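You operate a simulated robot arm through the tools that you are given. There is no shell and no other tool.

Carry out the task below with a simulated robot arm. There is one attempt and no reset: what you move stays moved.

Task
Stand each of the four sockets on the rail pin with its number.

Only the result counts: the job must be done as asked and must still hold three seconds after the hand-in. Knocking over, shifting, dropping, spilling or breaking anything else fails it.

Robot
A 7-joint arm with a two-finger parallel gripper, fixed in place. Base frame: the origin is on the floor under the middle of its stand, x ahead of it, y to its left, z up; the work surface is at about z = 960. Units: mm, degrees, N and s.
It reaches about 1372 mm from its shoulder. Its first joint turns from -149.0 to 149.0 degrees. Payload 3.43 kg.
Tool frame: the origin (TCP) lies between the finger pads and is the grasp point; the fingertips stand 30 mm ahead of it; z points along the fingers, y is the line along which they close. Largest opening 94 mm; finger width 28, thickness 10; the body of the gripper, 50 by 96 mm, starts 55 mm behind the TCP.
Orientation is that of the tool frame in the base frame, as [roll, pitch, yaw] about the fixed x, y, z axes, in that order (R = Rz(yaw) Ry(pitch) Rx(roll)). With the fingers straight down and closing along the base's y, the tool's x points along the base's -x, its y along +y and its z along -z.

Tools
- The arm moves only by the tool jog_arm. Its argument "targets" is a list of rows, each a list of 3 entries, a list of its own where there are three numbers: the shift along the base's x, y, z in mm, then the turn, a rotation vector about the base's x, y, z in degrees, then the finger opening in mm, from 0 to 94. In form: [[[dx, dy, dz], [ax, ay, az], grip], ...]. A call has 1 to 20 rows; each row is the pose to reach, as a shift and turn from the pose commanded when the call began. Rows are played at 5 a second. More than 50 mm and 8.6 degrees between two rows, or a gripper value outside its range, and nothing of the call is played. Where a pose cannot be reached the arm comes as near as it can. A force on the tool above 40 N (or 10 N above the force at the start of the call, whichever is more), or a blocked arm, ends the call early, and 0.2 s more pass. Each finger travels about 45 mm/s and halts on what it meets, pressing with about 42 N; the grip force reading is that of the motor and also rises with nothing between the fingers. The clock runs only during rows and for 0.2 s after the last one: add rows that repeat a pose to give the fingers time. It gives the time, the measured TCP pose, the force on the tool (base axes), the opening and the grip force at its end, in the units of the frame above (readings bear some noise), with the torque about the TCP (base axes, N m) and any sound that the robot's microphone picked up.
- Cameras (640 x 400 px; columns grow to the right, rows downward): "scene" is fixed at [399.8, -650.6, 1532]; the picture's right is [-0.95, 0.32, 0.00], its down [0.32, 0.93, -0.18] and it looks along [-0.06, -0.17, -0.98] (base axes); focal length 273 px, centre (320, 200). "wrist" rides on the gripper at [76, 14, -102] in the tool frame; the picture's right is [-0.18, 0.98, 0.00], its down [-0.75, -0.14, -0.64] and it looks along [-0.63, -0.12, 0.77] (tool axes); focal length 243 px, centre (320, 200). There is no depth. A picture from a camera that has moved, and an enlarged one, comes with that camera's place and axes in the base frame and with its lens.
- camera(camera): a new picture of that camera. It takes no simulated time.
- inspect(camera, box): a new picture of the part [left, top, right, bottom] of that camera's present view, enlarged. It takes no simulated time.
- sign_off(): hands the job in; it is judged then, once.

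Places have to be worked out from the pictures, the camera data and where the tool is seen. Open the gripper and draw the arm clear of the work before you hand the job in, unless the task says otherwise.

The tools are called as name(argument=value, ...) on one line, values as JSON. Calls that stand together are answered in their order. jog_arm: Moves the arm, as the interface text tells. Its arguments: {"type":"object","properties":{"targets":{"type":"array"}},"required":["targets"]} The other tools are called the same way: camera (camera) takes a picture; inspect (camera, box) takes an enlarged picture of a part of a camera's view; sign_off () hands the job in.

At the start:

```text
clock: 0.0
ee_pos: [254.6, -782.9, 1169.9]
tcp_rot: [-180.0, 0.0, -180.0]
wrist_force: [0.3, -0.4, 0.7]
moment: [0.0, 0.03, 0.02]
opening: 94.2
gripper_force: 0.1
```

scene: 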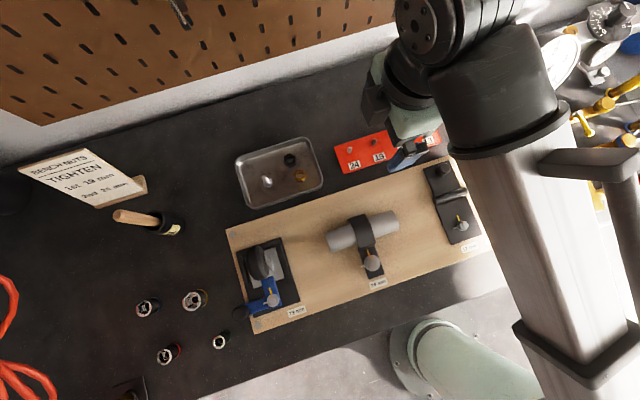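
wrist: 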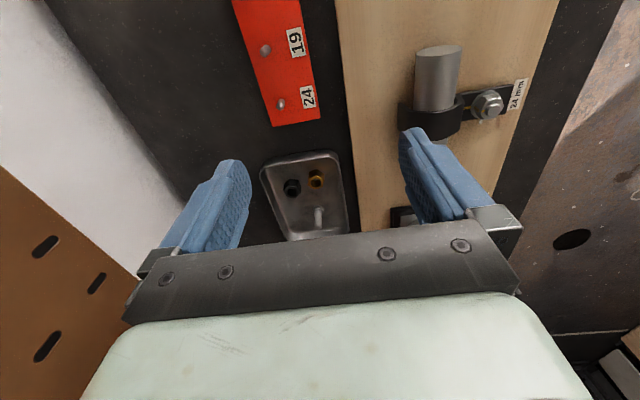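

The scene shows four sockets on the bench around the lower left and a red rail with numbered pins partly hidden by the gripper. I'll look closer at each before moving.

inspect(camera="scene", box=[100, 260, 260, 380])

inspect(camera="scene", box=[310, 100, 470, 200])

inspect(camera="wrist", box=[200, 0, 360, 140])

```text
3.33 times, centred on (180, 320) of scene
camera zoom: at [399.8, -650.6, 1532.0], right [-0.95, 0.32, 0.0], down [0.32, 0.93, -0.18], along [-0.06, -0.17, -0.98], focal length 910 px, centre (787, -200)
```

zoom: 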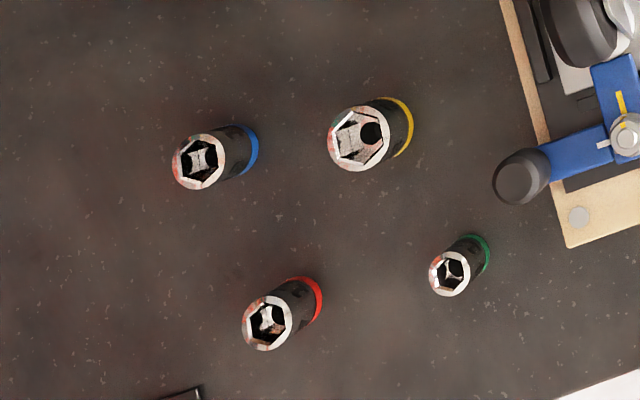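

```text
4.00 times, centred on (390, 150) of scene
camera zoom: at [399.8, -650.6, 1532.0], right [-0.95, 0.32, 0.0], down [0.32, 0.93, -0.18], along [-0.06, -0.17, -0.98], focal length 1092 px, centre (40, 400)
```

zoom: 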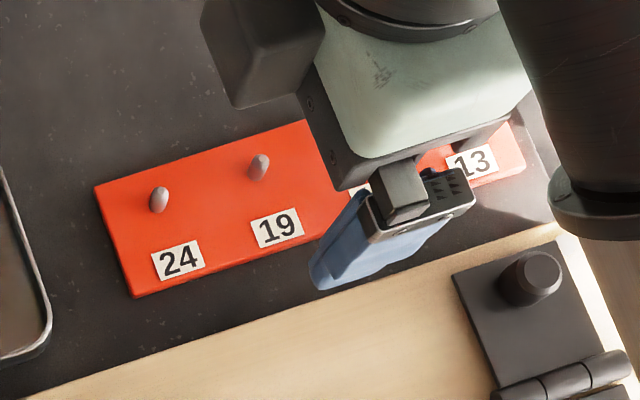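

```text
2.86 times, centred on (280, 70) of wrist
camera zoom: at [179.9, -768.9, 1272.6], right [0.18, 0.98, 0.0], down [0.75, -0.14, 0.64], along [0.63, -0.12, -0.77], focal length 693 px, centre (434, 571)
```

zoom: 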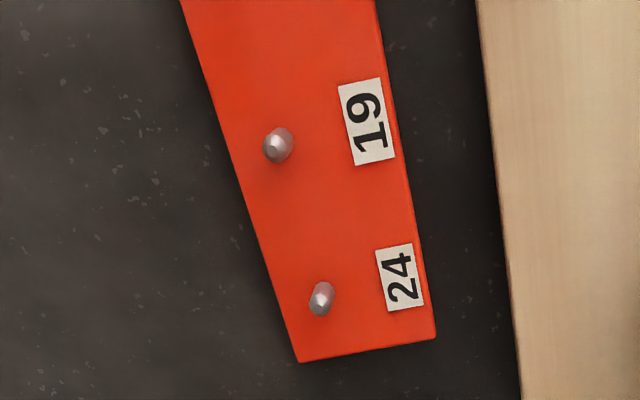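

The sockets stand hex side up (blue, yellow, red, green bands) near x≈700, y≈-600. The rail reads 24, 19, a hidden number, then 13. I'll raise the arm and move it toward the sockets, so the scene camera can see the rail and the wrist camera the sockets.

jog_arm(targets=[[[0, 0, 30], [0, 0, 0], 94], [[30, 15, 60], [0, 0, 0], 94], [[70, 35, 60], [0, 0, 0], 94], [[110, 55, 60], [0, 0, 0], 94], [[150, 75, 60], [0, 0, 0], 94], [[190, 95, 60], [0, 0, 0], 94], [[230, 115, 60], [0, 0, 0], 94], [[270, 135, 60], [0, 0, 0], 94], [[270, 135, 60], [0, 0, 0], 94]])

```text
clock: 2.0
ee_pos: [530.1, -656.5, 1211.1]
tcp_rot: [-178.6, 1.1, -180.0]
wrist_force: [0.4, 0.5, -0.4]
moment: [0.01, 0.02, -0.02]
opening: 93.8
gripper_force: 0.0
out of reach, approached as far as the arm can: row 1, 2, 3, 4, 5, 6, 7, 8, 9
```

The arm stopped about 20 mm short of the commanded height, so there is a reach limit upward. Let me look through both cameras now.

camera(camera="scene")

camera(camera="wrist")

inspect(camera="scene", box=[310, 100, 470, 200])

```text
taken
```

scene: 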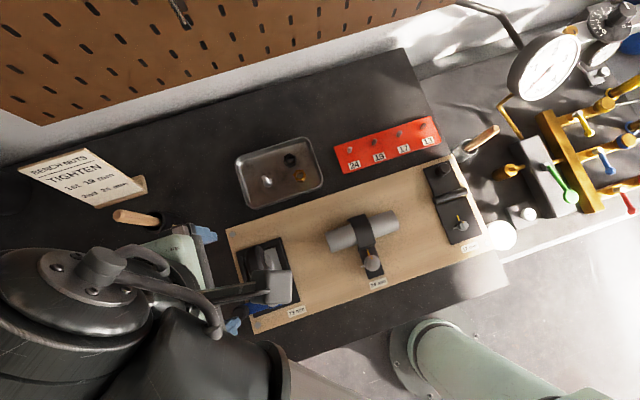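

```text
taken
camera wrist: at [453.3, -639.0, 1311.8], right [0.19, 0.98, -0.02], down [0.74, -0.12, 0.66], along [0.65, -0.14, -0.75], focal length 243 px, centre (320, 200)
```

wrist: 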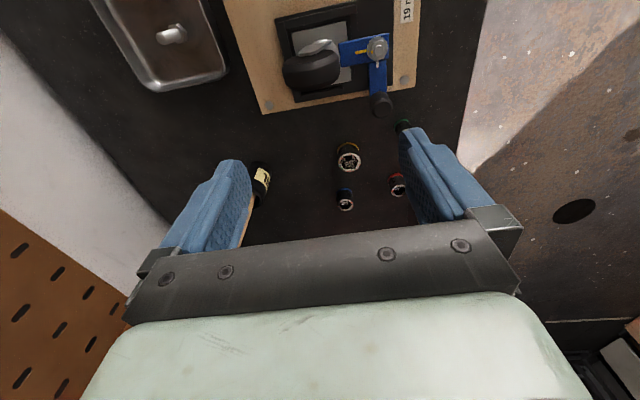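

```text
4.00 times, centred on (390, 150) of scene
camera zoom: at [399.8, -650.6, 1532.0], right [-0.95, 0.32, 0.0], down [0.32, 0.93, -0.18], along [-0.06, -0.17, -0.98], focal length 1092 px, centre (40, 400)
```

zoom: 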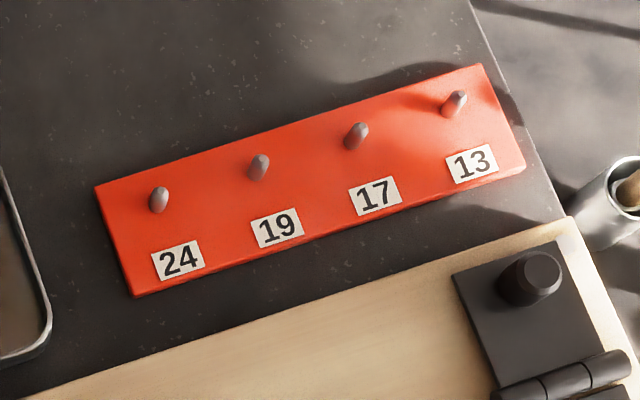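

The rail order is 24, 19, 17, 13, with pins at about x = 274, 215, 159 and 102, y ≈ -827. Now I'll enlarge the wrist view of the sockets to judge their sizes.

inspect(camera="wrist", box=[300, 110, 440, 220])

inspect(camera="scene", box=[330, 110, 450, 180])

```text
3.64 times, centred on (370, 165) of wrist
camera zoom: at [453.3, -639.0, 1311.8], right [0.19, 0.98, -0.02], down [0.74, -0.12, 0.66], along [0.65, -0.14, -0.75], focal length 882 px, centre (138, 327)
```

zoom: 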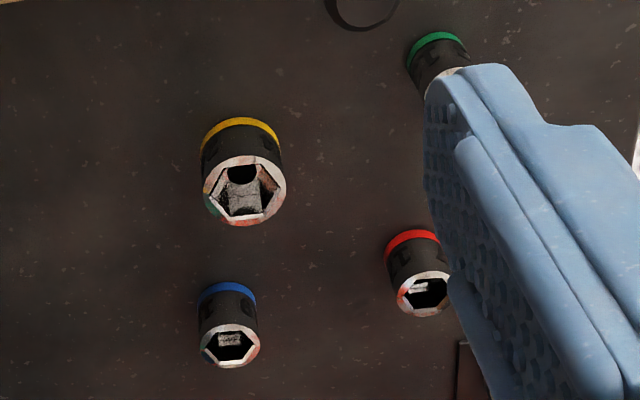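

```text
5.33 times, centred on (390, 145) of scene
camera zoom: at [399.8, -650.6, 1532.0], right [-0.95, 0.32, 0.0], down [0.32, 0.93, -0.18], along [-0.06, -0.17, -0.98], focal length 1457 px, centre (-53, 493)
```

zoom: 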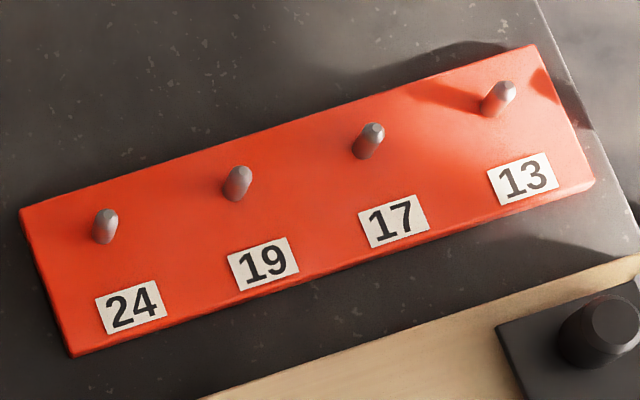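

Blue and red look similar in size, so I need a closer view to tell 17 from 19. I place the tops at about yellow (651,-639), blue (735,-655), red (718,-566) and green (622,-556). I'll descend to roughly (680,-610,1100) for a closer look.

jog_arm(targets=[[[25, 5, -22], [0, 0, 0], 94], [[50, 10, -44], [0, 0, 0], 94], [[75, 15, -66], [0, 0, 0], 94], [[100, 20, -88], [0, 0, 0], 94], [[125, 25, -110], [0, 0, 0], 94], [[140, 32, -130], [0, 0, 0], 94], [[140, 32, -130], [0, 0, 0], 94]])

```text
clock: 3.6
ee_pos: [670.9, -624.1, 1078.9]
tcp_rot: [-180.0, 0.0, -179.9]
wrist_force: [-0.2, -0.4, 0.7]
moment: [-0.03, 0.01, -0.01]
opening: 93.5
gripper_force: 0.1
```

The tool is vertical again at (671,-624,1079). I'll take wrist and scene pictures.

camera(camera="wrist")

camera(camera="scene")

```text
taken
camera wrist: at [596.7, -610.6, 1180.6], right [0.18, 0.98, 0.0], down [0.75, -0.14, 0.64], along [0.63, -0.12, -0.77], focal length 243 px, centre (320, 200)
```

wrist: 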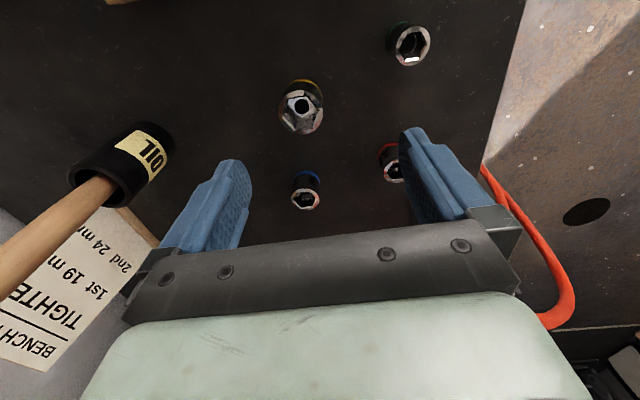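

```text
taken
```

scene: 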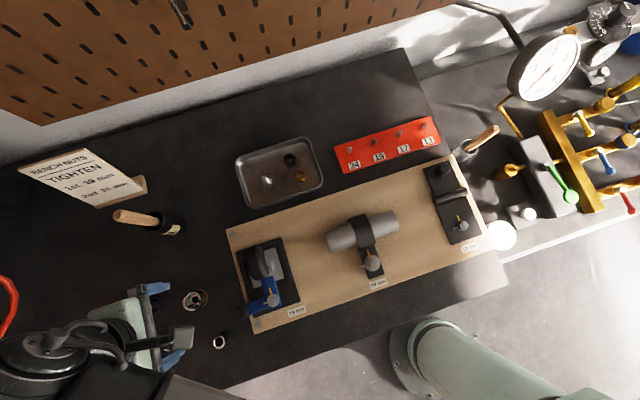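

All four sockets are in the wrist view now. I'll enlarge each one to look for markings and compare the hex sizes.

inspect(camera="wrist", box=[275, 160, 335, 220])

inspect(camera="wrist", box=[360, 130, 420, 190])

inspect(camera="wrist", box=[270, 70, 330, 140])

inspect(camera="wrist", box=[375, 10, 445, 80])

```text
6.67 times, centred on (305, 190) of wrist
camera zoom: at [596.7, -610.6, 1180.6], right [0.18, 0.98, 0.0], down [0.75, -0.14, 0.64], along [0.63, -0.12, -0.77], focal length 1618 px, centre (420, 267)
```

zoom: 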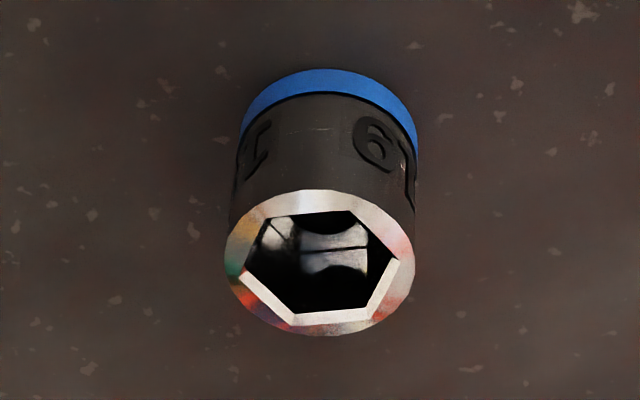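

```text
6.67 times, centred on (390, 160) of wrist
camera zoom: at [596.7, -610.6, 1180.6], right [0.18, 0.98, 0.0], down [0.75, -0.14, 0.64], along [0.63, -0.12, -0.77], focal length 1618 px, centre (-147, 467)
```

zoom: 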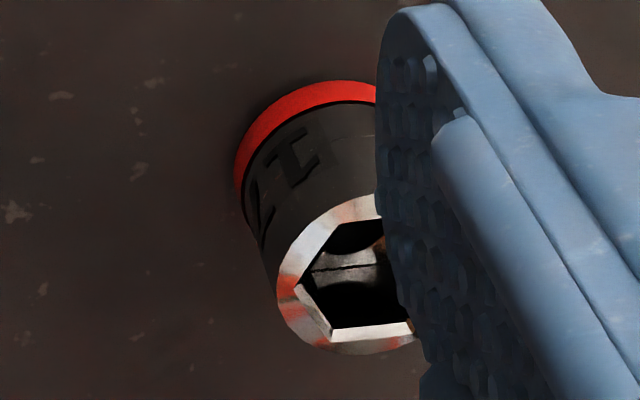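

```text
5.71 times, centred on (300, 105) of wrist
camera zoom: at [596.7, -610.6, 1180.6], right [0.18, 0.98, 0.0], down [0.75, -0.14, 0.64], along [0.63, -0.12, -0.77], focal length 1386 px, centre (434, 743)
```

zoom: 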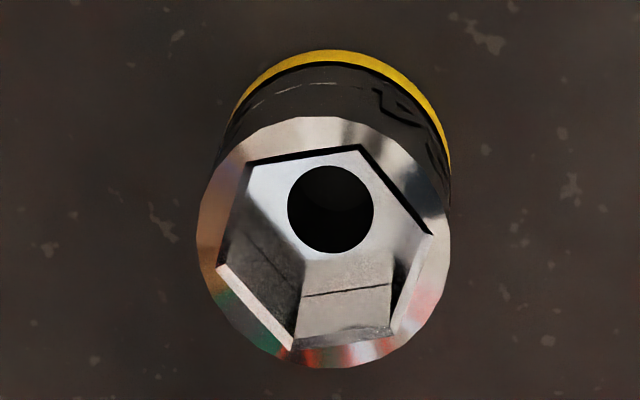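

```text
5.71 times, centred on (410, 45) of wrist
camera zoom: at [596.7, -610.6, 1180.6], right [0.18, 0.98, 0.0], down [0.75, -0.14, 0.64], along [0.63, -0.12, -0.77], focal length 1386 px, centre (-194, 1086)
```

zoom: 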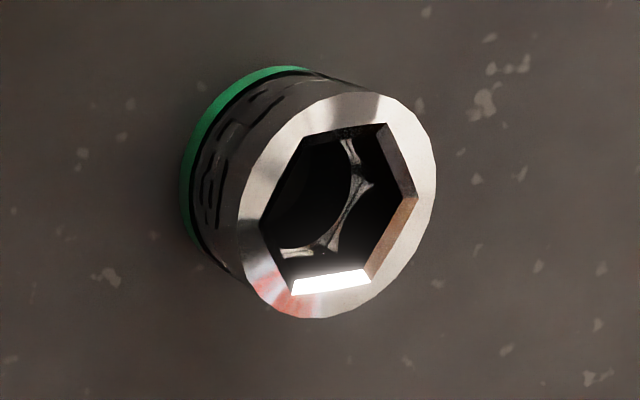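

Engraved on the walls, viewed upside down here, blue reads "19" and red reads "17". Yellow is the largest (about 34 mm across, so 24) and green the smallest (about 23 mm, so 13). Sockets are about 33 mm tall, at yellow (661,-638), blue (748,-654), red (730,-562), green (632,-553). Next I'll look at the rail from close up with the empty gripper to pin down the pin positions.

jog_arm(targets=[[[0, 0, 45], [0, 0, 0], 94], [[0, 0, 86], [0, 0, 0], 94], [[-40, -18, 86], [0, 0, 0], 94], [[-80, -36, 86], [0, 0, 0], 94], [[-120, -54, 86], [0, 0, 0], 94], [[-160, -72, 86], [0, 0, 0], 94], [[-200, -90, 86], [0, 0, 0], 94], [[-240, -108, 86], [0, 0, 0], 94], [[-280, -126, 86], [0, 0, 0], 94], [[-320, -144, 86], [0, 0, 0], 94], [[-360, -160, 86], [0, 0, 0], 94], [[-400, -170, 80], [0, 0, 0], 94], [[-440, -180, 65], [0, 0, 0], 94], [[-480, -190, 45], [0, 0, 0], 94], [[-521, -200, 25], [0, 0, 0], 94], [[-521, -200, 21], [0, 0, 0], 94], [[-521, -200, 21], [0, 0, 0], 94]])

camera(camera="wrist")

camera(camera="scene")

```text
clock: 7.2
ee_pos: [147.0, -823.8, 1100.2]
tcp_rot: [180.0, 0.0, -180.0]
wrist_force: [0.5, 0.0, 0.0]
moment: [-0.01, 0.01, 0.04]
opening: 93.9
gripper_force: 0.1
```

```text
taken
camera wrist: at [73.2, -809.8, 1202.6], right [0.18, 0.98, 0.0], down [0.75, -0.14, 0.64], along [0.63, -0.12, -0.77], focal length 243 px, centre (320, 200)
```

wrist: 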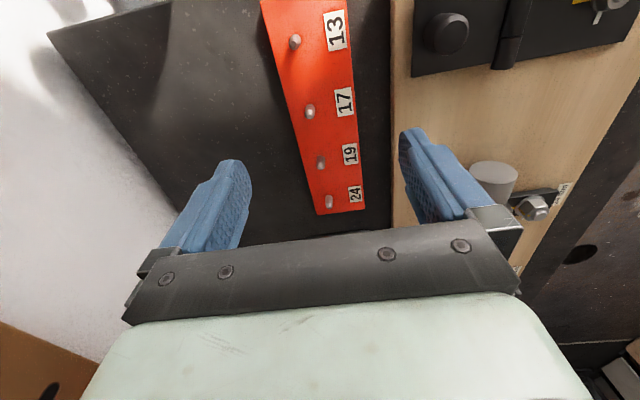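

```text
taken
```

scene: 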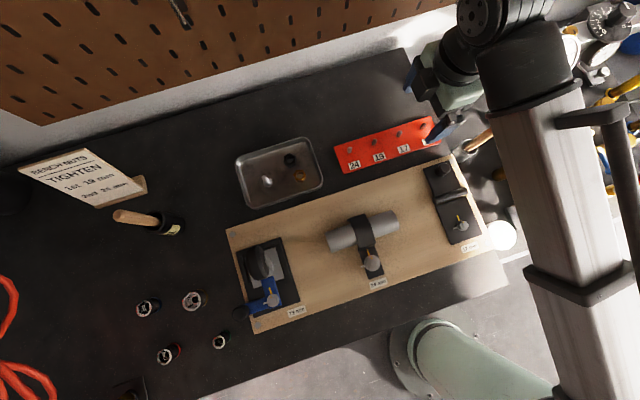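

I can see all four pins in one wrist view. I'll enlarge the rail to measure them.

inspect(camera="wrist", box=[270, 0, 370, 80])

inspect(camera="wrist", box=[270, 80, 370, 140])

inspect(camera="wrist", box=[290, 140, 380, 220])

```text
5.00 times, centred on (320, 40) of wrist
camera zoom: at [73.2, -809.8, 1202.6], right [0.18, 0.98, 0.0], down [0.75, -0.14, 0.64], along [0.63, -0.12, -0.77], focal length 1213 px, centre (320, 1000)
```

zoom: 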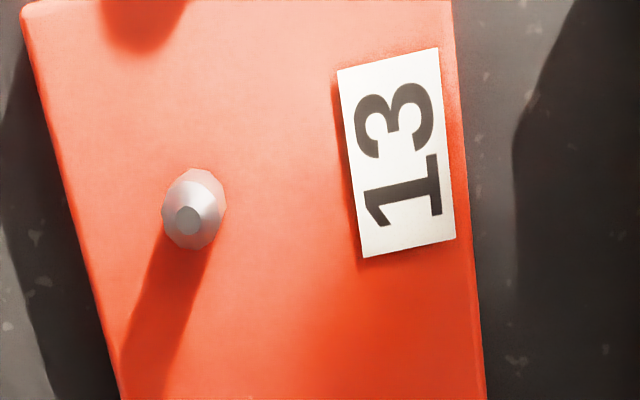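

```text
6.40 times, centred on (320, 110) of wrist
camera zoom: at [73.2, -809.8, 1202.6], right [0.18, 0.98, 0.0], down [0.75, -0.14, 0.64], along [0.63, -0.12, -0.77], focal length 1553 px, centre (320, 776)
```

zoom: 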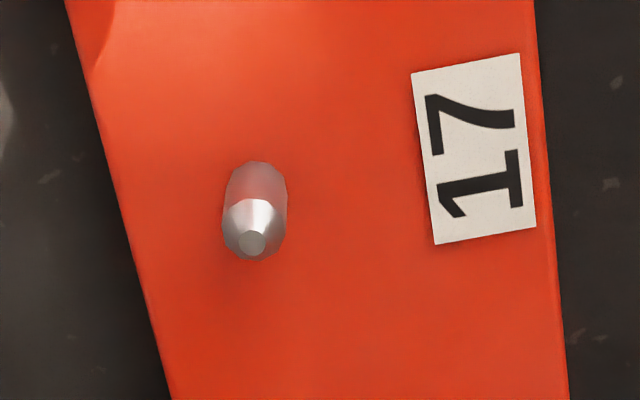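

```text
5.00 times, centred on (335, 180) of wrist
camera zoom: at [73.2, -809.8, 1202.6], right [0.18, 0.98, 0.0], down [0.75, -0.14, 0.64], along [0.63, -0.12, -0.77], focal length 1213 px, centre (245, 300)
```

zoom: 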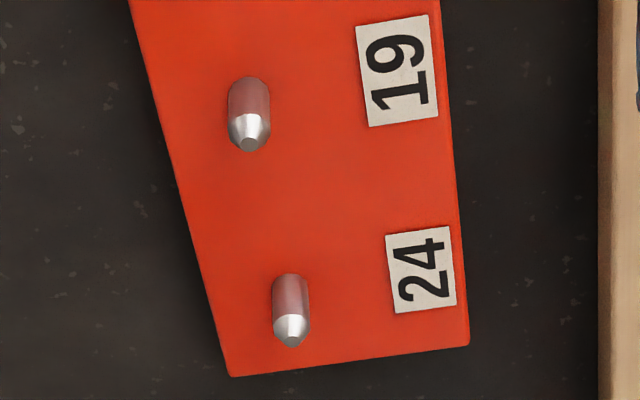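

The pins are about 8–9 mm thick and 20 mm tall with tapered tips, spaced about 56 mm along x at y ≈ -834. For precision I'll hover low over pin 24 and see how it sits relative to the tool axis.

jog_arm(targets=[[[40, -3, 0], [0, 0, 0], 94], [[80, -6, 0], [0, 0, 0], 94], [[115, -10, -10], [0, 0, 0], 94], [[115, -10, -35], [0, 0, 0], 94], [[115, -10, -55], [0, 0, 0], 94], [[115, -10, -55], [0, 0, 0], 94], [[115, -10, -55], [0, 0, 0], 94]])

camera(camera="wrist")

inspect(camera="wrist", box=[280, 80, 380, 160])

```text
clock: 8.8
ee_pos: [265.0, -834.4, 1046.1]
tcp_rot: [-180.0, 0.0, -179.9]
wrist_force: [-0.4, -0.4, -0.1]
moment: [0.0, -0.01, -0.02]
opening: 94.2
gripper_force: 0.0
```

```text
taken
camera wrist: at [191.0, -820.5, 1148.9], right [0.18, 0.98, 0.0], down [0.75, -0.14, 0.64], along [0.63, -0.12, -0.77], focal length 243 px, centre (320, 200)
```

wrist: 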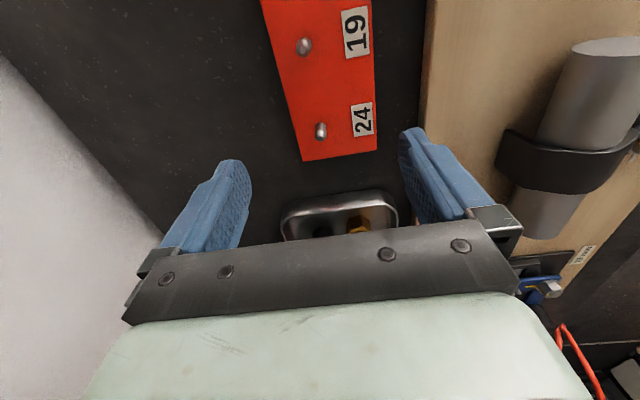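

```text
5.00 times, centred on (330, 120) of wrist
camera zoom: at [191.0, -820.5, 1148.9], right [0.18, 0.98, 0.0], down [0.75, -0.14, 0.64], along [0.63, -0.12, -0.77], focal length 1213 px, centre (270, 600)
```

zoom: 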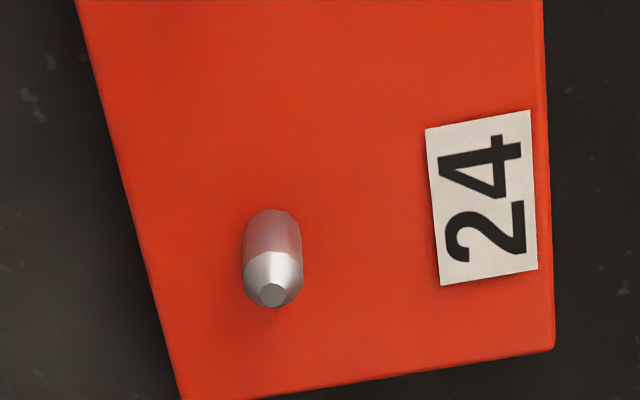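

Over pin 24, the camera puts it at about (268.5,-834.5) with the rail top near z≈963–967, nearly under the tool axis. Now I'll go back and hover over the yellow (24) socket to check alignment before grasping.

jog_arm(targets=[[[0, 0, 45], [0, 0, 0], 94], [[0, 0, 90], [0, 0, 0], 94], [[0, 0, 120], [0, 0, 0], 94], [[39, 20, 120], [0, 0, 0], 94], [[79, 39, 120], [0, 0, 0], 94], [[118, 59, 120], [0, 0, 0], 94], [[158, 79, 120], [0, 0, 0], 94], [[197, 98, 120], [0, 0, 0], 94], [[237, 118, 120], [0, 0, 0], 94], [[276, 138, 120], [0, 0, 0], 94], [[316, 158, 120], [0, 0, 0], 94], [[355, 177, 120], [0, 0, 0], 94], [[395, 197, 120], [0, 0, 0], 90], [[395, 197, 80], [0, 0, 0], 80], [[395, 197, 40], [0, 0, 0], 70], [[395, 197, 15], [0, 0, 0], 70], [[395, 197, 15], [0, 0, 0], 70]])

camera(camera="wrist")

inspect(camera="wrist", box=[270, 100, 370, 180])

```text
clock: 12.4
ee_pos: [658.8, -639.5, 1060.9]
tcp_rot: [180.0, 0.0, 180.0]
wrist_force: [0.5, 0.0, 0.4]
moment: [0.01, 0.0, 0.02]
opening: 69.8
gripper_force: 0.2
```

```text
taken
camera wrist: at [584.9, -624.6, 1163.4], right [0.18, 0.98, 0.0], down [0.75, -0.14, 0.64], along [0.63, -0.12, -0.77], focal length 243 px, centre (320, 200)
```

wrist: 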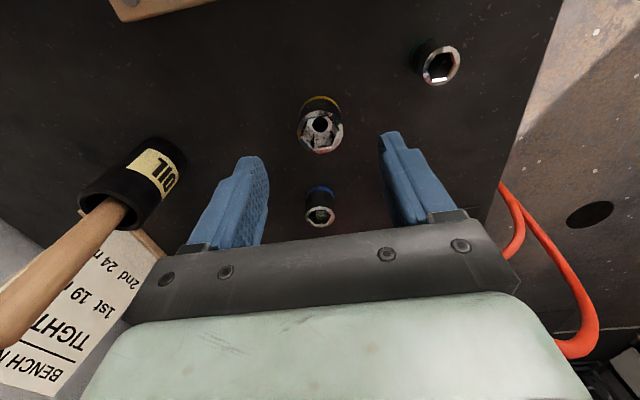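

```text
5.00 times, centred on (320, 140) of wrist
camera zoom: at [584.9, -624.6, 1163.4], right [0.18, 0.98, 0.0], down [0.75, -0.14, 0.64], along [0.63, -0.12, -0.77], focal length 1213 px, centre (320, 500)
```

zoom: 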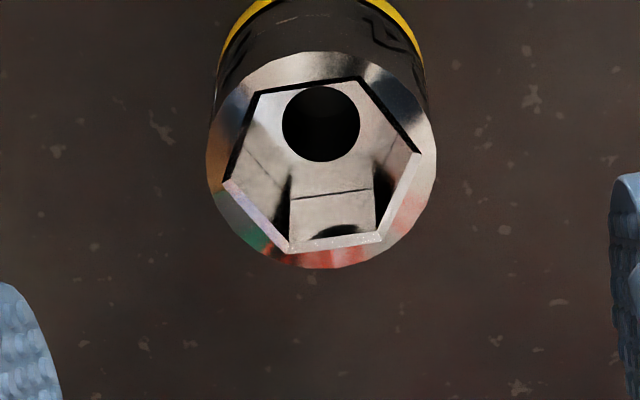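

The yellow socket's centre comes out at (660.8,-638.4), directly under the tool axis. I'll descend so the fingertips end about 8 mm above the bench, and close on it.

jog_arm(targets=[[[0, 0, -30], [0, 0, 0], 70], [[0, 0, -50], [0, 0, 0], 70], [[0, 0, -62], [0, 0, 0], 70], [[0, 0, -62], [0, 0, 0], 70], [[0, 0, -62], [0, 0, 0], 45], [[0, 0, -62], [0, 0, 0], 25], [[0, 0, -62], [0, 0, 0], 20], [[0, 0, -62], [0, 0, 0], 20], [[0, 0, -62], [0, 0, 0], 20], [[0, 0, -62], [0, 0, 0], 20]])

camera(camera="wrist")

inspect(camera="wrist", box=[250, 120, 390, 220])

```text
clock: 14.6
ee_pos: [657.6, -637.0, 999.1]
tcp_rot: [180.0, 0.0, 179.9]
wrist_force: [0.4, 0.6, 0.4]
moment: [0.04, 0.0, 0.0]
opening: 35.0
gripper_force: 42.1
```

```text
taken
camera wrist: at [584.2, -623.4, 1101.9], right [0.18, 0.98, 0.0], down [0.75, -0.14, 0.64], along [0.63, -0.12, -0.77], focal length 243 px, centre (320, 200)
```

wrist: 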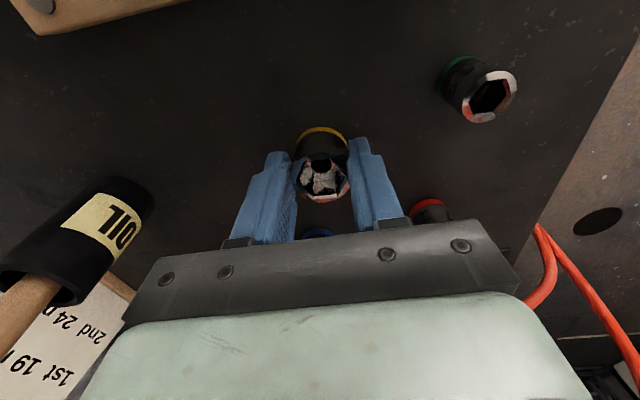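

```text
4.00 times, centred on (320, 170) of wrist
camera zoom: at [584.2, -623.4, 1101.9], right [0.18, 0.98, 0.0], down [0.75, -0.14, 0.64], along [0.63, -0.12, -0.77], focal length 970 px, centre (320, 320)
```

zoom: 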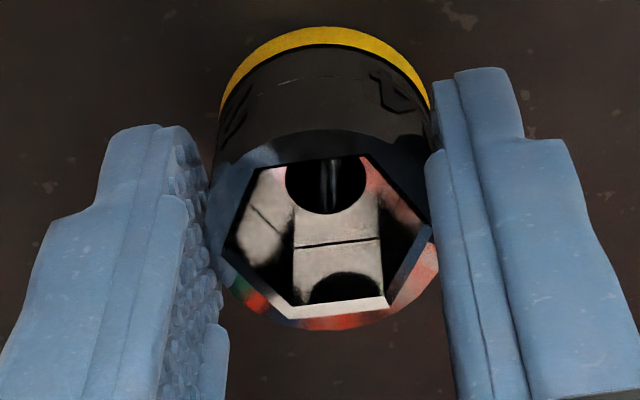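

The grip is holding the socket at 35.0 mm opening with 42 N. I'll lift it, carry it back high, and hover above pin 24 with about 30 mm clearance.

jog_arm(targets=[[[0, 0, 30], [0, 0, 0], 20], [[0, 0, 70], [0, 0, 0], 20], [[0, 0, 110], [0, 0, 0], 20], [[0, 0, 150], [0, 0, 0], 20], [[0, 0, 165], [0, 0, 0], 20], [[-39, -20, 165], [0, 0, 0], 20], [[-79, -39, 165], [0, 0, 0], 20], [[-118, -59, 165], [0, 0, 0], 20], [[-158, -79, 165], [0, 0, 0], 20], [[-197, -98, 165], [0, 0, 0], 20], [[-237, -118, 165], [0, 0, 0], 20], [[-276, -138, 165], [0, 0, 0], 20], [[-316, -158, 165], [0, 0, 0], 20], [[-355, -177, 165], [0, 0, 0], 20], [[-395, -197, 165], [0, 0, 0], 20], [[-395, -197, 130], [0, 0, 0], 20], [[-395, -197, 95], [0, 0, 0], 20], [[-395, -197, 72], [0, 0, 0], 20], [[-395, -197, 72], [0, 0, 0], 20], [[-395, -197, 72], [0, 0, 0], 20]])

camera(camera="wrist")

inspect(camera="wrist", box=[260, 70, 400, 170])

```text
clock: 18.8
ee_pos: [265.1, -835.7, 1071.3]
tcp_rot: [-180.0, 0.0, 180.0]
wrist_force: [-0.3, -0.5, -0.2]
moment: [0.09, 0.01, -0.03]
opening: 35.1
gripper_force: 42.3
```

```text
taken
camera wrist: at [190.6, -821.4, 1173.6], right [0.18, 0.98, 0.0], down [0.75, -0.14, 0.64], along [0.63, -0.12, -0.77], focal length 243 px, centre (320, 200)
```

wrist: 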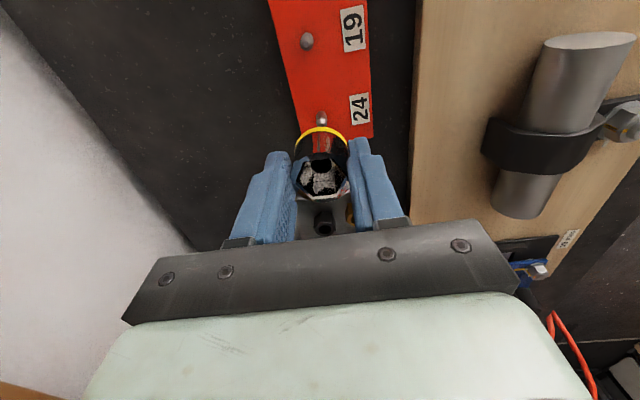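

```text
4.00 times, centred on (330, 120) of wrist
camera zoom: at [190.6, -821.4, 1173.6], right [0.18, 0.98, 0.0], down [0.75, -0.14, 0.64], along [0.63, -0.12, -0.77], focal length 970 px, centre (280, 520)
```

zoom: 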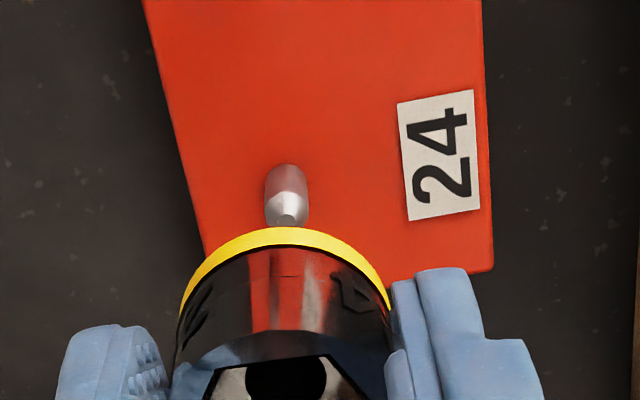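

Socket and pin line up in the picture to within about 1 mm (pin offset roughly +0.8 in x and +0.4 in y). I'll apply that small correction and lower slowly, watching the force.

jog_arm(targets=[[[0.8, 0.4, -15], [0, 0, 0], 20], [[0.8, 0.4, -28], [0, 0, 0], 20], [[0.8, 0.4, -36], [0, 0, 0], 20], [[0.8, 0.4, -40], [0, 0, 0], 20], [[0.8, 0.4, -44], [0, 0, 0], 20], [[0.8, 0.4, -48], [0, 0, 0], 20], [[0.8, 0.4, -52], [0, 0, 0], 20], [[0.8, 0.4, -55], [0, 0, 0], 20]])

camera(camera="wrist")

camera(camera="scene")

```text
clock: 20.6
ee_pos: [264.9, -833.1, 1016.0]
tcp_rot: [-180.0, 0.0, -180.0]
wrist_force: [0.6, -0.6, -0.6]
moment: [-0.01, -0.03, 0.02]
opening: 34.9
gripper_force: 42.8
```

```text
taken
camera wrist: at [190.6, -819.1, 1117.9], right [0.18, 0.98, 0.0], down [0.75, -0.14, 0.64], along [0.63, -0.12, -0.77], focal length 243 px, centre (320, 200)
```

wrist: 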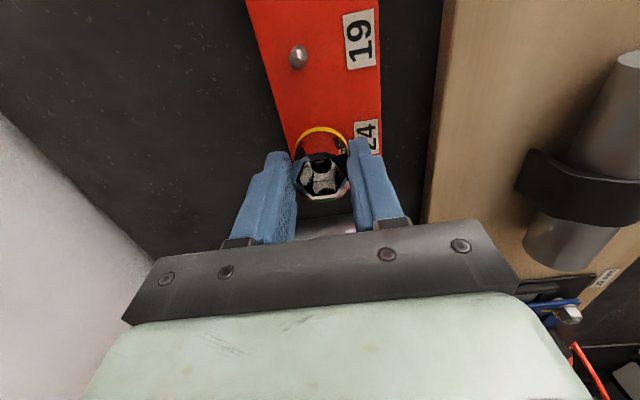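

```text
taken
```

scene: 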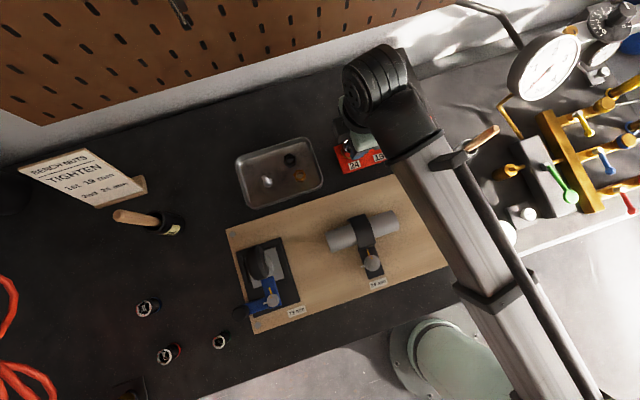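

At TCP z 1016 the socket bottom is at about 977, with no contact force, so the pin tip should be inside the hole. I'll keep lowering in small steps until it seats.

jog_arm(targets=[[[0, 0, -3], [0, 0, 0], 20], [[0, 0, -5], [0, 0, 0], 20], [[0, 0, -7], [0, 0, 0], 20], [[0, 0, -8], [0, 0, 0], 20], [[0, 0, -9], [0, 0, 0], 20]])

inspect(camera="wrist", box=[250, 90, 390, 220])

```text
clock: 21.8
ee_pos: [264.9, -833.6, 1010.0]
tcp_rot: [-179.9, 0.0, 179.9]
wrist_force: [-1.1, 0.3, 27.1]
moment: [0.08, 0.03, 0.03]
opening: 35.0
gripper_force: 41.8
```

```text
3.08 times, centred on (320, 155) of wrist
camera zoom: at [190.9, -818.9, 1111.9], right [0.18, 0.98, 0.0], down [0.75, -0.14, 0.64], along [0.63, -0.12, -0.77], focal length 746 px, centre (320, 338)
```

zoom: 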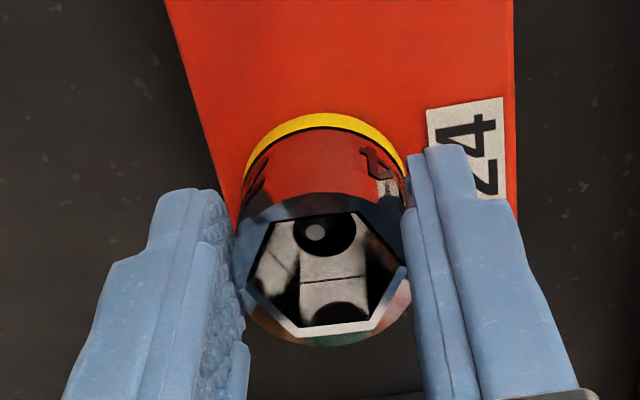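

The pin tip is visible inside the socket's drive hole and the force rose to 27 N, so the 24 socket is seated on the rail (rail top about z 971). I'll ease off, open the fingers and lift straight up to check.

jog_arm(targets=[[[0, 0, 1.5], [0, 0, 0], 20], [[0, 0, 1.5], [0, 0, 0], 36], [[0, 0, 1.5], [0, 0, 0], 50], [[0, 0, 1.5], [0, 0, 0], 60], [[0, 0, 1.5], [0, 0, 0], 70], [[0, 0, 1.5], [0, 0, 0], 70], [[0, 0, 20], [0, 0, 0], 70], [[0, 0, 50], [0, 0, 0], 70], [[0, 0, 90], [0, 0, 0], 70], [[0, 0, 90], [0, 0, 0], 70]])

camera(camera="wrist")

inspect(camera="wrist", box=[260, 60, 400, 170])

```text
clock: 24.0
ee_pos: [265.2, -834.3, 1097.3]
tcp_rot: [180.0, 0.1, -179.9]
wrist_force: [-0.1, -1.5, 0.1]
moment: [0.02, 0.01, 0.0]
opening: 69.7
gripper_force: 0.1
```

```text
taken
camera wrist: at [190.4, -820.0, 1200.3], right [0.18, 0.98, 0.0], down [0.75, -0.14, 0.64], along [0.63, -0.12, -0.77], focal length 243 px, centre (320, 200)
```

wrist: 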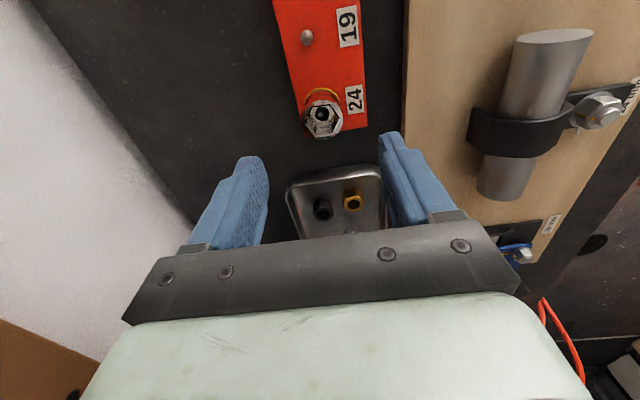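

```text
3.64 times, centred on (330, 115) of wrist
camera zoom: at [190.4, -820.0, 1200.3], right [0.18, 0.98, 0.0], down [0.75, -0.14, 0.64], along [0.63, -0.12, -0.77], focal length 882 px, centre (284, 509)
```

zoom: 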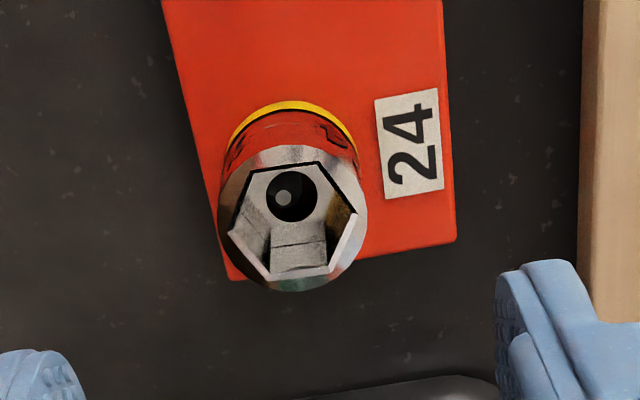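

The 24 socket is standing on its pin, with the tip visible inside. Next I'll fetch the blue one (19) at about (748,-654), hovering above it first.

jog_arm(targets=[[[0, 0, 40], [0, 0, 0], 70], [[0, 0, 67], [0, 0, 0], 70], [[44, 16, 67], [0, 0, 0], 70], [[87, 33, 67], [0, 0, 0], 70], [[131, 49, 67], [0, 0, 0], 70], [[175, 66, 67], [0, 0, 0], 70], [[219, 82, 67], [0, 0, 0], 70], [[262, 99, 67], [0, 0, 0], 70], [[306, 115, 67], [0, 0, 0], 70], [[350, 131, 67], [0, 0, 0], 70], [[393, 148, 67], [0, 0, 0], 70], [[437, 164, 67], [0, 0, 0], 70], [[480.8, 180.7, 67], [0, 0, 0], 70], [[480.8, 180.7, 30], [0, 0, 0], 70], [[480.8, 180.7, -10], [0, 0, 0], 70], [[480.8, 180.7, -38], [0, 0, 0], 70], [[480.8, 180.7, -38], [0, 0, 0], 70], [[480.8, 180.7, -38], [0, 0, 0], 70]])

camera(camera="wrist")

inspect(camera="wrist", box=[270, 100, 370, 180])

camera(camera="scene")

```text
clock: 27.8
ee_pos: [745.8, -650.7, 1057.8]
tcp_rot: [179.9, 0.0, -179.9]
wrist_force: [0.6, 0.7, 0.5]
moment: [0.0, -0.01, 0.01]
opening: 70.1
gripper_force: 0.0
```

```text
taken
camera wrist: at [671.5, -636.9, 1159.6], right [0.18, 0.98, 0.0], down [0.75, -0.14, 0.64], along [0.63, -0.12, -0.77], focal length 243 px, centre (320, 200)
```

wrist: 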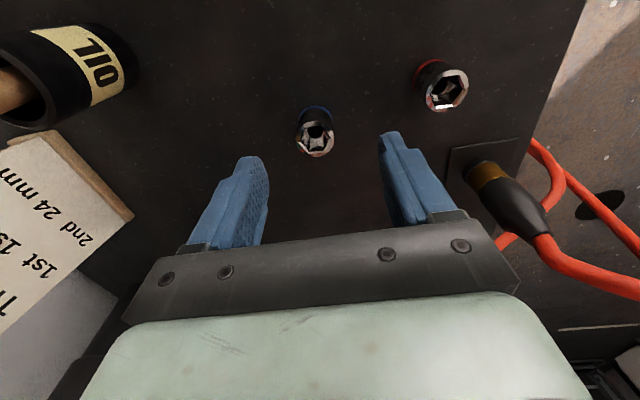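

```text
5.00 times, centred on (320, 140) of wrist
camera zoom: at [671.5, -636.9, 1159.6], right [0.18, 0.98, 0.0], down [0.75, -0.14, 0.64], along [0.63, -0.12, -0.77], focal length 1213 px, centre (320, 500)
```

zoom: 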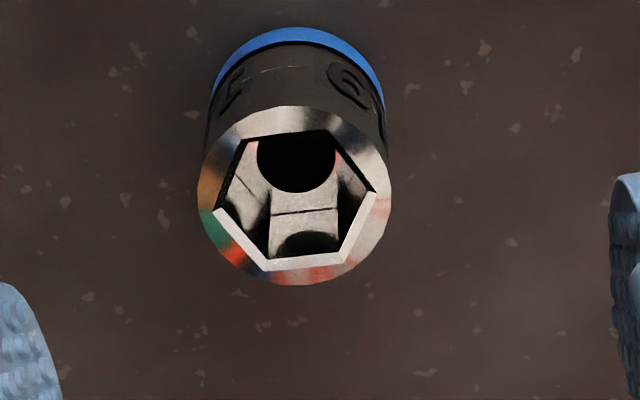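

```text
taken
```

scene: 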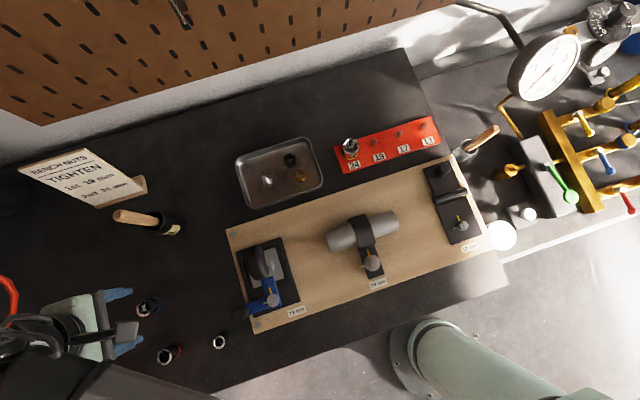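

The blue socket sits about +2.5 mm in x and -4.6 mm in y from the tool axis. I'll correct for that, descend and grip it.

jog_arm(targets=[[[2.5, -4.6, 0], [0, 0, 0], 70], [[2.5, -4.6, -25], [0, 0, 0], 70], [[2.5, -4.6, -48], [0, 0, 0], 66], [[2.5, -4.6, -59], [0, 0, 0], 60], [[2.5, -4.6, -59], [0, 0, 0], 60], [[2.5, -4.6, -59], [0, 0, 0], 40], [[2.5, -4.6, -59], [0, 0, 0], 20], [[2.5, -4.6, -59], [0, 0, 0], 15], [[2.5, -4.6, -59], [0, 0, 0], 15], [[2.5, -4.6, -59], [0, 0, 0], 15], [[2.5, -4.6, -59], [0, 0, 0], 15]])

inspect(camera="wrist", box=[250, 120, 390, 220])

```text
clock: 30.2
ee_pos: [747.8, -657.7, 1001.1]
tcp_rot: [179.9, 0.0, 180.0]
wrist_force: [-0.3, -0.1, -0.5]
moment: [0.04, 0.0, 0.01]
opening: 29.1
gripper_force: 42.2
```

```text
4.00 times, centred on (320, 170) of wrist
camera zoom: at [673.8, -643.1, 1102.1], right [0.18, 0.98, 0.0], down [0.75, -0.14, 0.64], along [0.63, -0.12, -0.77], focal length 970 px, centre (320, 320)
```

zoom: 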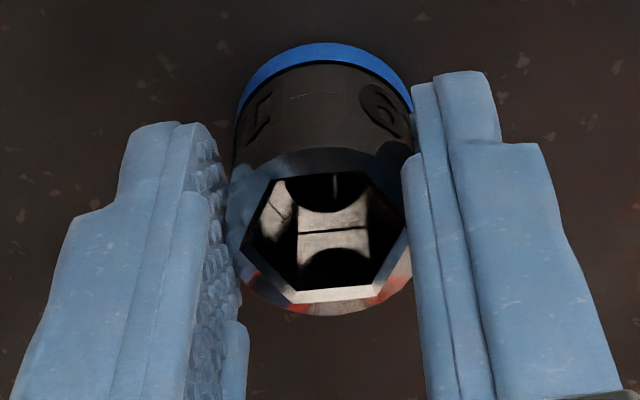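

The blue socket is held at 29.1 mm, at the same spot in the grip as the yellow was. I'll carry it to hover over pin 19, about 56 mm back in x from pin 24.

jog_arm(targets=[[[0, 0, 40], [0, 0, 0], 15], [[0, 0, 85], [0, 0, 0], 15], [[0, 0, 130], [0, 0, 0], 15], [[0, 0, 166], [0, 0, 0], 15], [[-41.5, -13.5, 166], [0, 0, 0], 15], [[-83, -27.1, 166], [0, 0, 0], 15], [[-124.5, -40.6, 166], [0, 0, 0], 15], [[-166, -54.2, 166], [0, 0, 0], 15], [[-207.5, -67.7, 166], [0, 0, 0], 15], [[-249, -81.3, 166], [0, 0, 0], 15], [[-290.5, -94.8, 166], [0, 0, 0], 15], [[-332, -108.4, 166], [0, 0, 0], 15], [[-373.5, -121.9, 166], [0, 0, 0], 15], [[-415, -135.5, 166], [0, 0, 0], 15], [[-456.5, -149, 166], [0, 0, 0], 15], [[-498, -162.6, 166], [0, 0, 0], 15], [[-539.3, -176.1, 166], [0, 0, 0], 15], [[-539.3, -176.1, 130], [0, 0, 0], 15], [[-539.3, -176.1, 90], [0, 0, 0], 15], [[-539.3, -176.1, 72], [0, 0, 0], 15]])

camera(camera="wrist")

inspect(camera="wrist", box=[260, 70, 400, 170])

```text
clock: 34.4
ee_pos: [208.6, -833.2, 1071.3]
tcp_rot: [180.0, 0.0, -180.0]
wrist_force: [0.0, 0.2, 0.1]
moment: [0.01, 0.02, 0.01]
opening: 29.2
gripper_force: 41.6
```

```text
taken
camera wrist: at [134.6, -818.8, 1173.8], right [0.18, 0.98, 0.0], down [0.75, -0.14, 0.64], along [0.63, -0.12, -0.77], focal length 243 px, centre (320, 200)
```

wrist: 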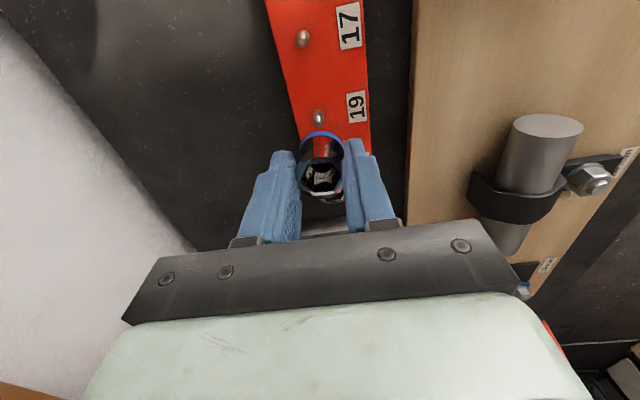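

```text
4.00 times, centred on (330, 120) of wrist
camera zoom: at [134.6, -818.8, 1173.8], right [0.18, 0.98, 0.0], down [0.75, -0.14, 0.64], along [0.63, -0.12, -0.77], focal length 970 px, centre (280, 520)
```

zoom: 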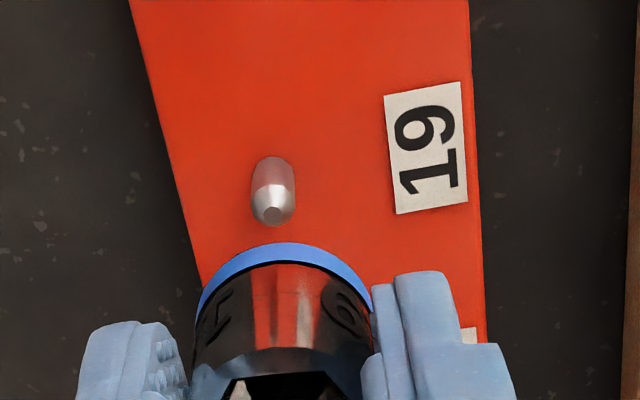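

Pin 19 shows slightly to the left of and beyond the socket's axis. I'll hold for a moment so the arm settles, then re-measure before lowering.

jog_arm(targets=[[[0, 0, 0], [0, 0, 0], 15], [[0, 0, 0], [0, 0, 0], 15], [[0, 0, 0], [0, 0, 0], 15], [[0, 0, 0], [0, 0, 0], 15]])

inspect(camera="wrist", box=[290, 90, 360, 140])

```text
clock: 35.4
ee_pos: [208.0, -833.0, 1070.3]
tcp_rot: [180.0, 0.0, -180.0]
wrist_force: [0.3, -1.7, -0.8]
moment: [-0.02, 0.0, 0.0]
opening: 29.0
gripper_force: 41.3
```

```text
8.00 times, centred on (325, 115) of wrist
camera zoom: at [134.8, -818.9, 1174.0], right [0.18, 0.98, 0.0], down [0.75, -0.14, 0.64], along [0.63, -0.12, -0.77], focal length 1941 px, centre (280, 880)
```

zoom: 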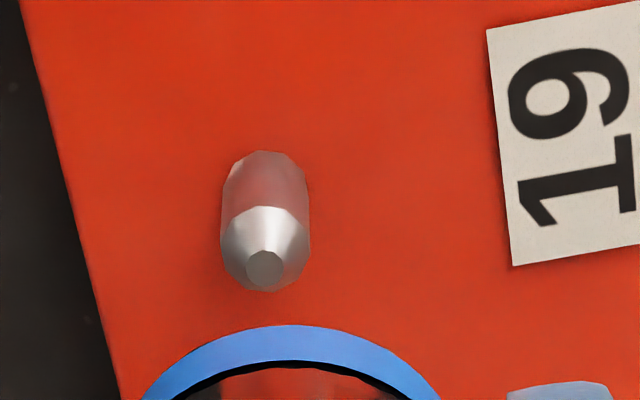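

After settling, the measurement puts pin 19 at about (209.5,-834.3), so the socket must shift by about (-1.9,-2.0). I'll apply that and descend to just above the pin tip, then check the pose.

jog_arm(targets=[[[-1.9, -2.0, 0], [0, 0, 0], 15], [[-1.9, -2.0, -15], [0, 0, 0], 15], [[-1.9, -2.0, -30], [0, 0, 0], 15], [[-1.9, -2.0, -30], [0, 0, 0], 15], [[-1.9, -2.0, -30], [0, 0, 0], 15]])

inspect(camera="wrist", box=[270, 90, 370, 170])

```text
clock: 36.6
ee_pos: [207.3, -834.3, 1043.0]
tcp_rot: [179.9, 0.0, 180.0]
wrist_force: [-0.1, -0.3, -0.6]
moment: [0.01, 0.04, -0.05]
opening: 29.1
gripper_force: 42.0
```

```text
5.00 times, centred on (320, 130) of wrist
camera zoom: at [132.5, -821.1, 1144.8], right [0.18, 0.98, 0.0], down [0.75, -0.14, 0.64], along [0.63, -0.12, -0.77], focal length 1213 px, centre (320, 550)
```

zoom: 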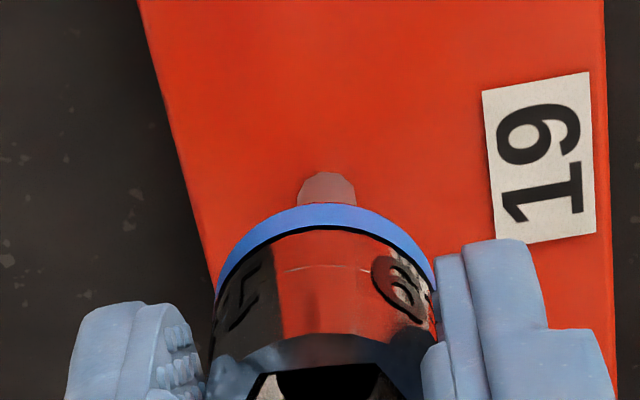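

The pin and the socket ring are centred on each other in the picture and the pose matches the target. I'll lower it onto the pin.

jog_arm(targets=[[[0, 0, -8], [0, 0, 0], 15], [[0, 0, -13], [0, 0, 0], 15], [[0, 0, -17], [0, 0, 0], 15], [[0, 0, -21], [0, 0, 0], 15], [[0, 0, -25], [0, 0, 0], 15], [[0, 0, -28], [0, 0, 0], 15], [[0, 0, -30], [0, 0, 0], 15], [[0, 0, -31.5], [0, 0, 0], 15], [[0, 0, -33], [0, 0, 0], 15], [[0, 0, -34], [0, 0, 0], 15]])

inspect(camera="wrist", box=[270, 110, 370, 210])

```text
clock: 38.8
ee_pos: [206.8, -836.0, 1008.4]
tcp_rot: [-179.9, 0.0, -180.0]
wrist_force: [0.0, -1.3, 20.8]
moment: [0.1, -0.1, 0.1]
opening: 29.1
gripper_force: 42.1
```

```text
4.00 times, centred on (320, 160) of wrist
camera zoom: at [132.4, -821.8, 1112.1], right [0.18, 0.98, 0.0], down [0.75, -0.14, 0.64], along [0.63, -0.12, -0.77], focal length 970 px, centre (320, 360)
```

zoom: 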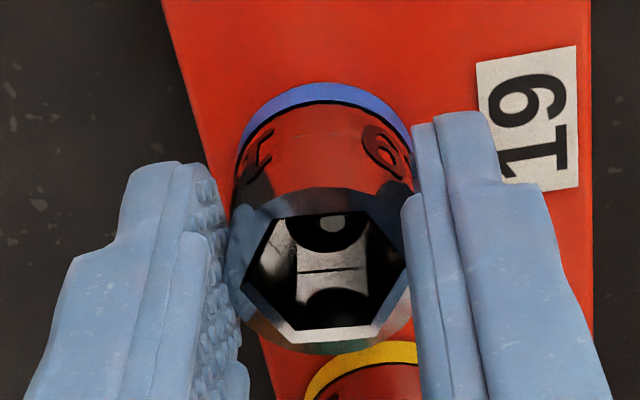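

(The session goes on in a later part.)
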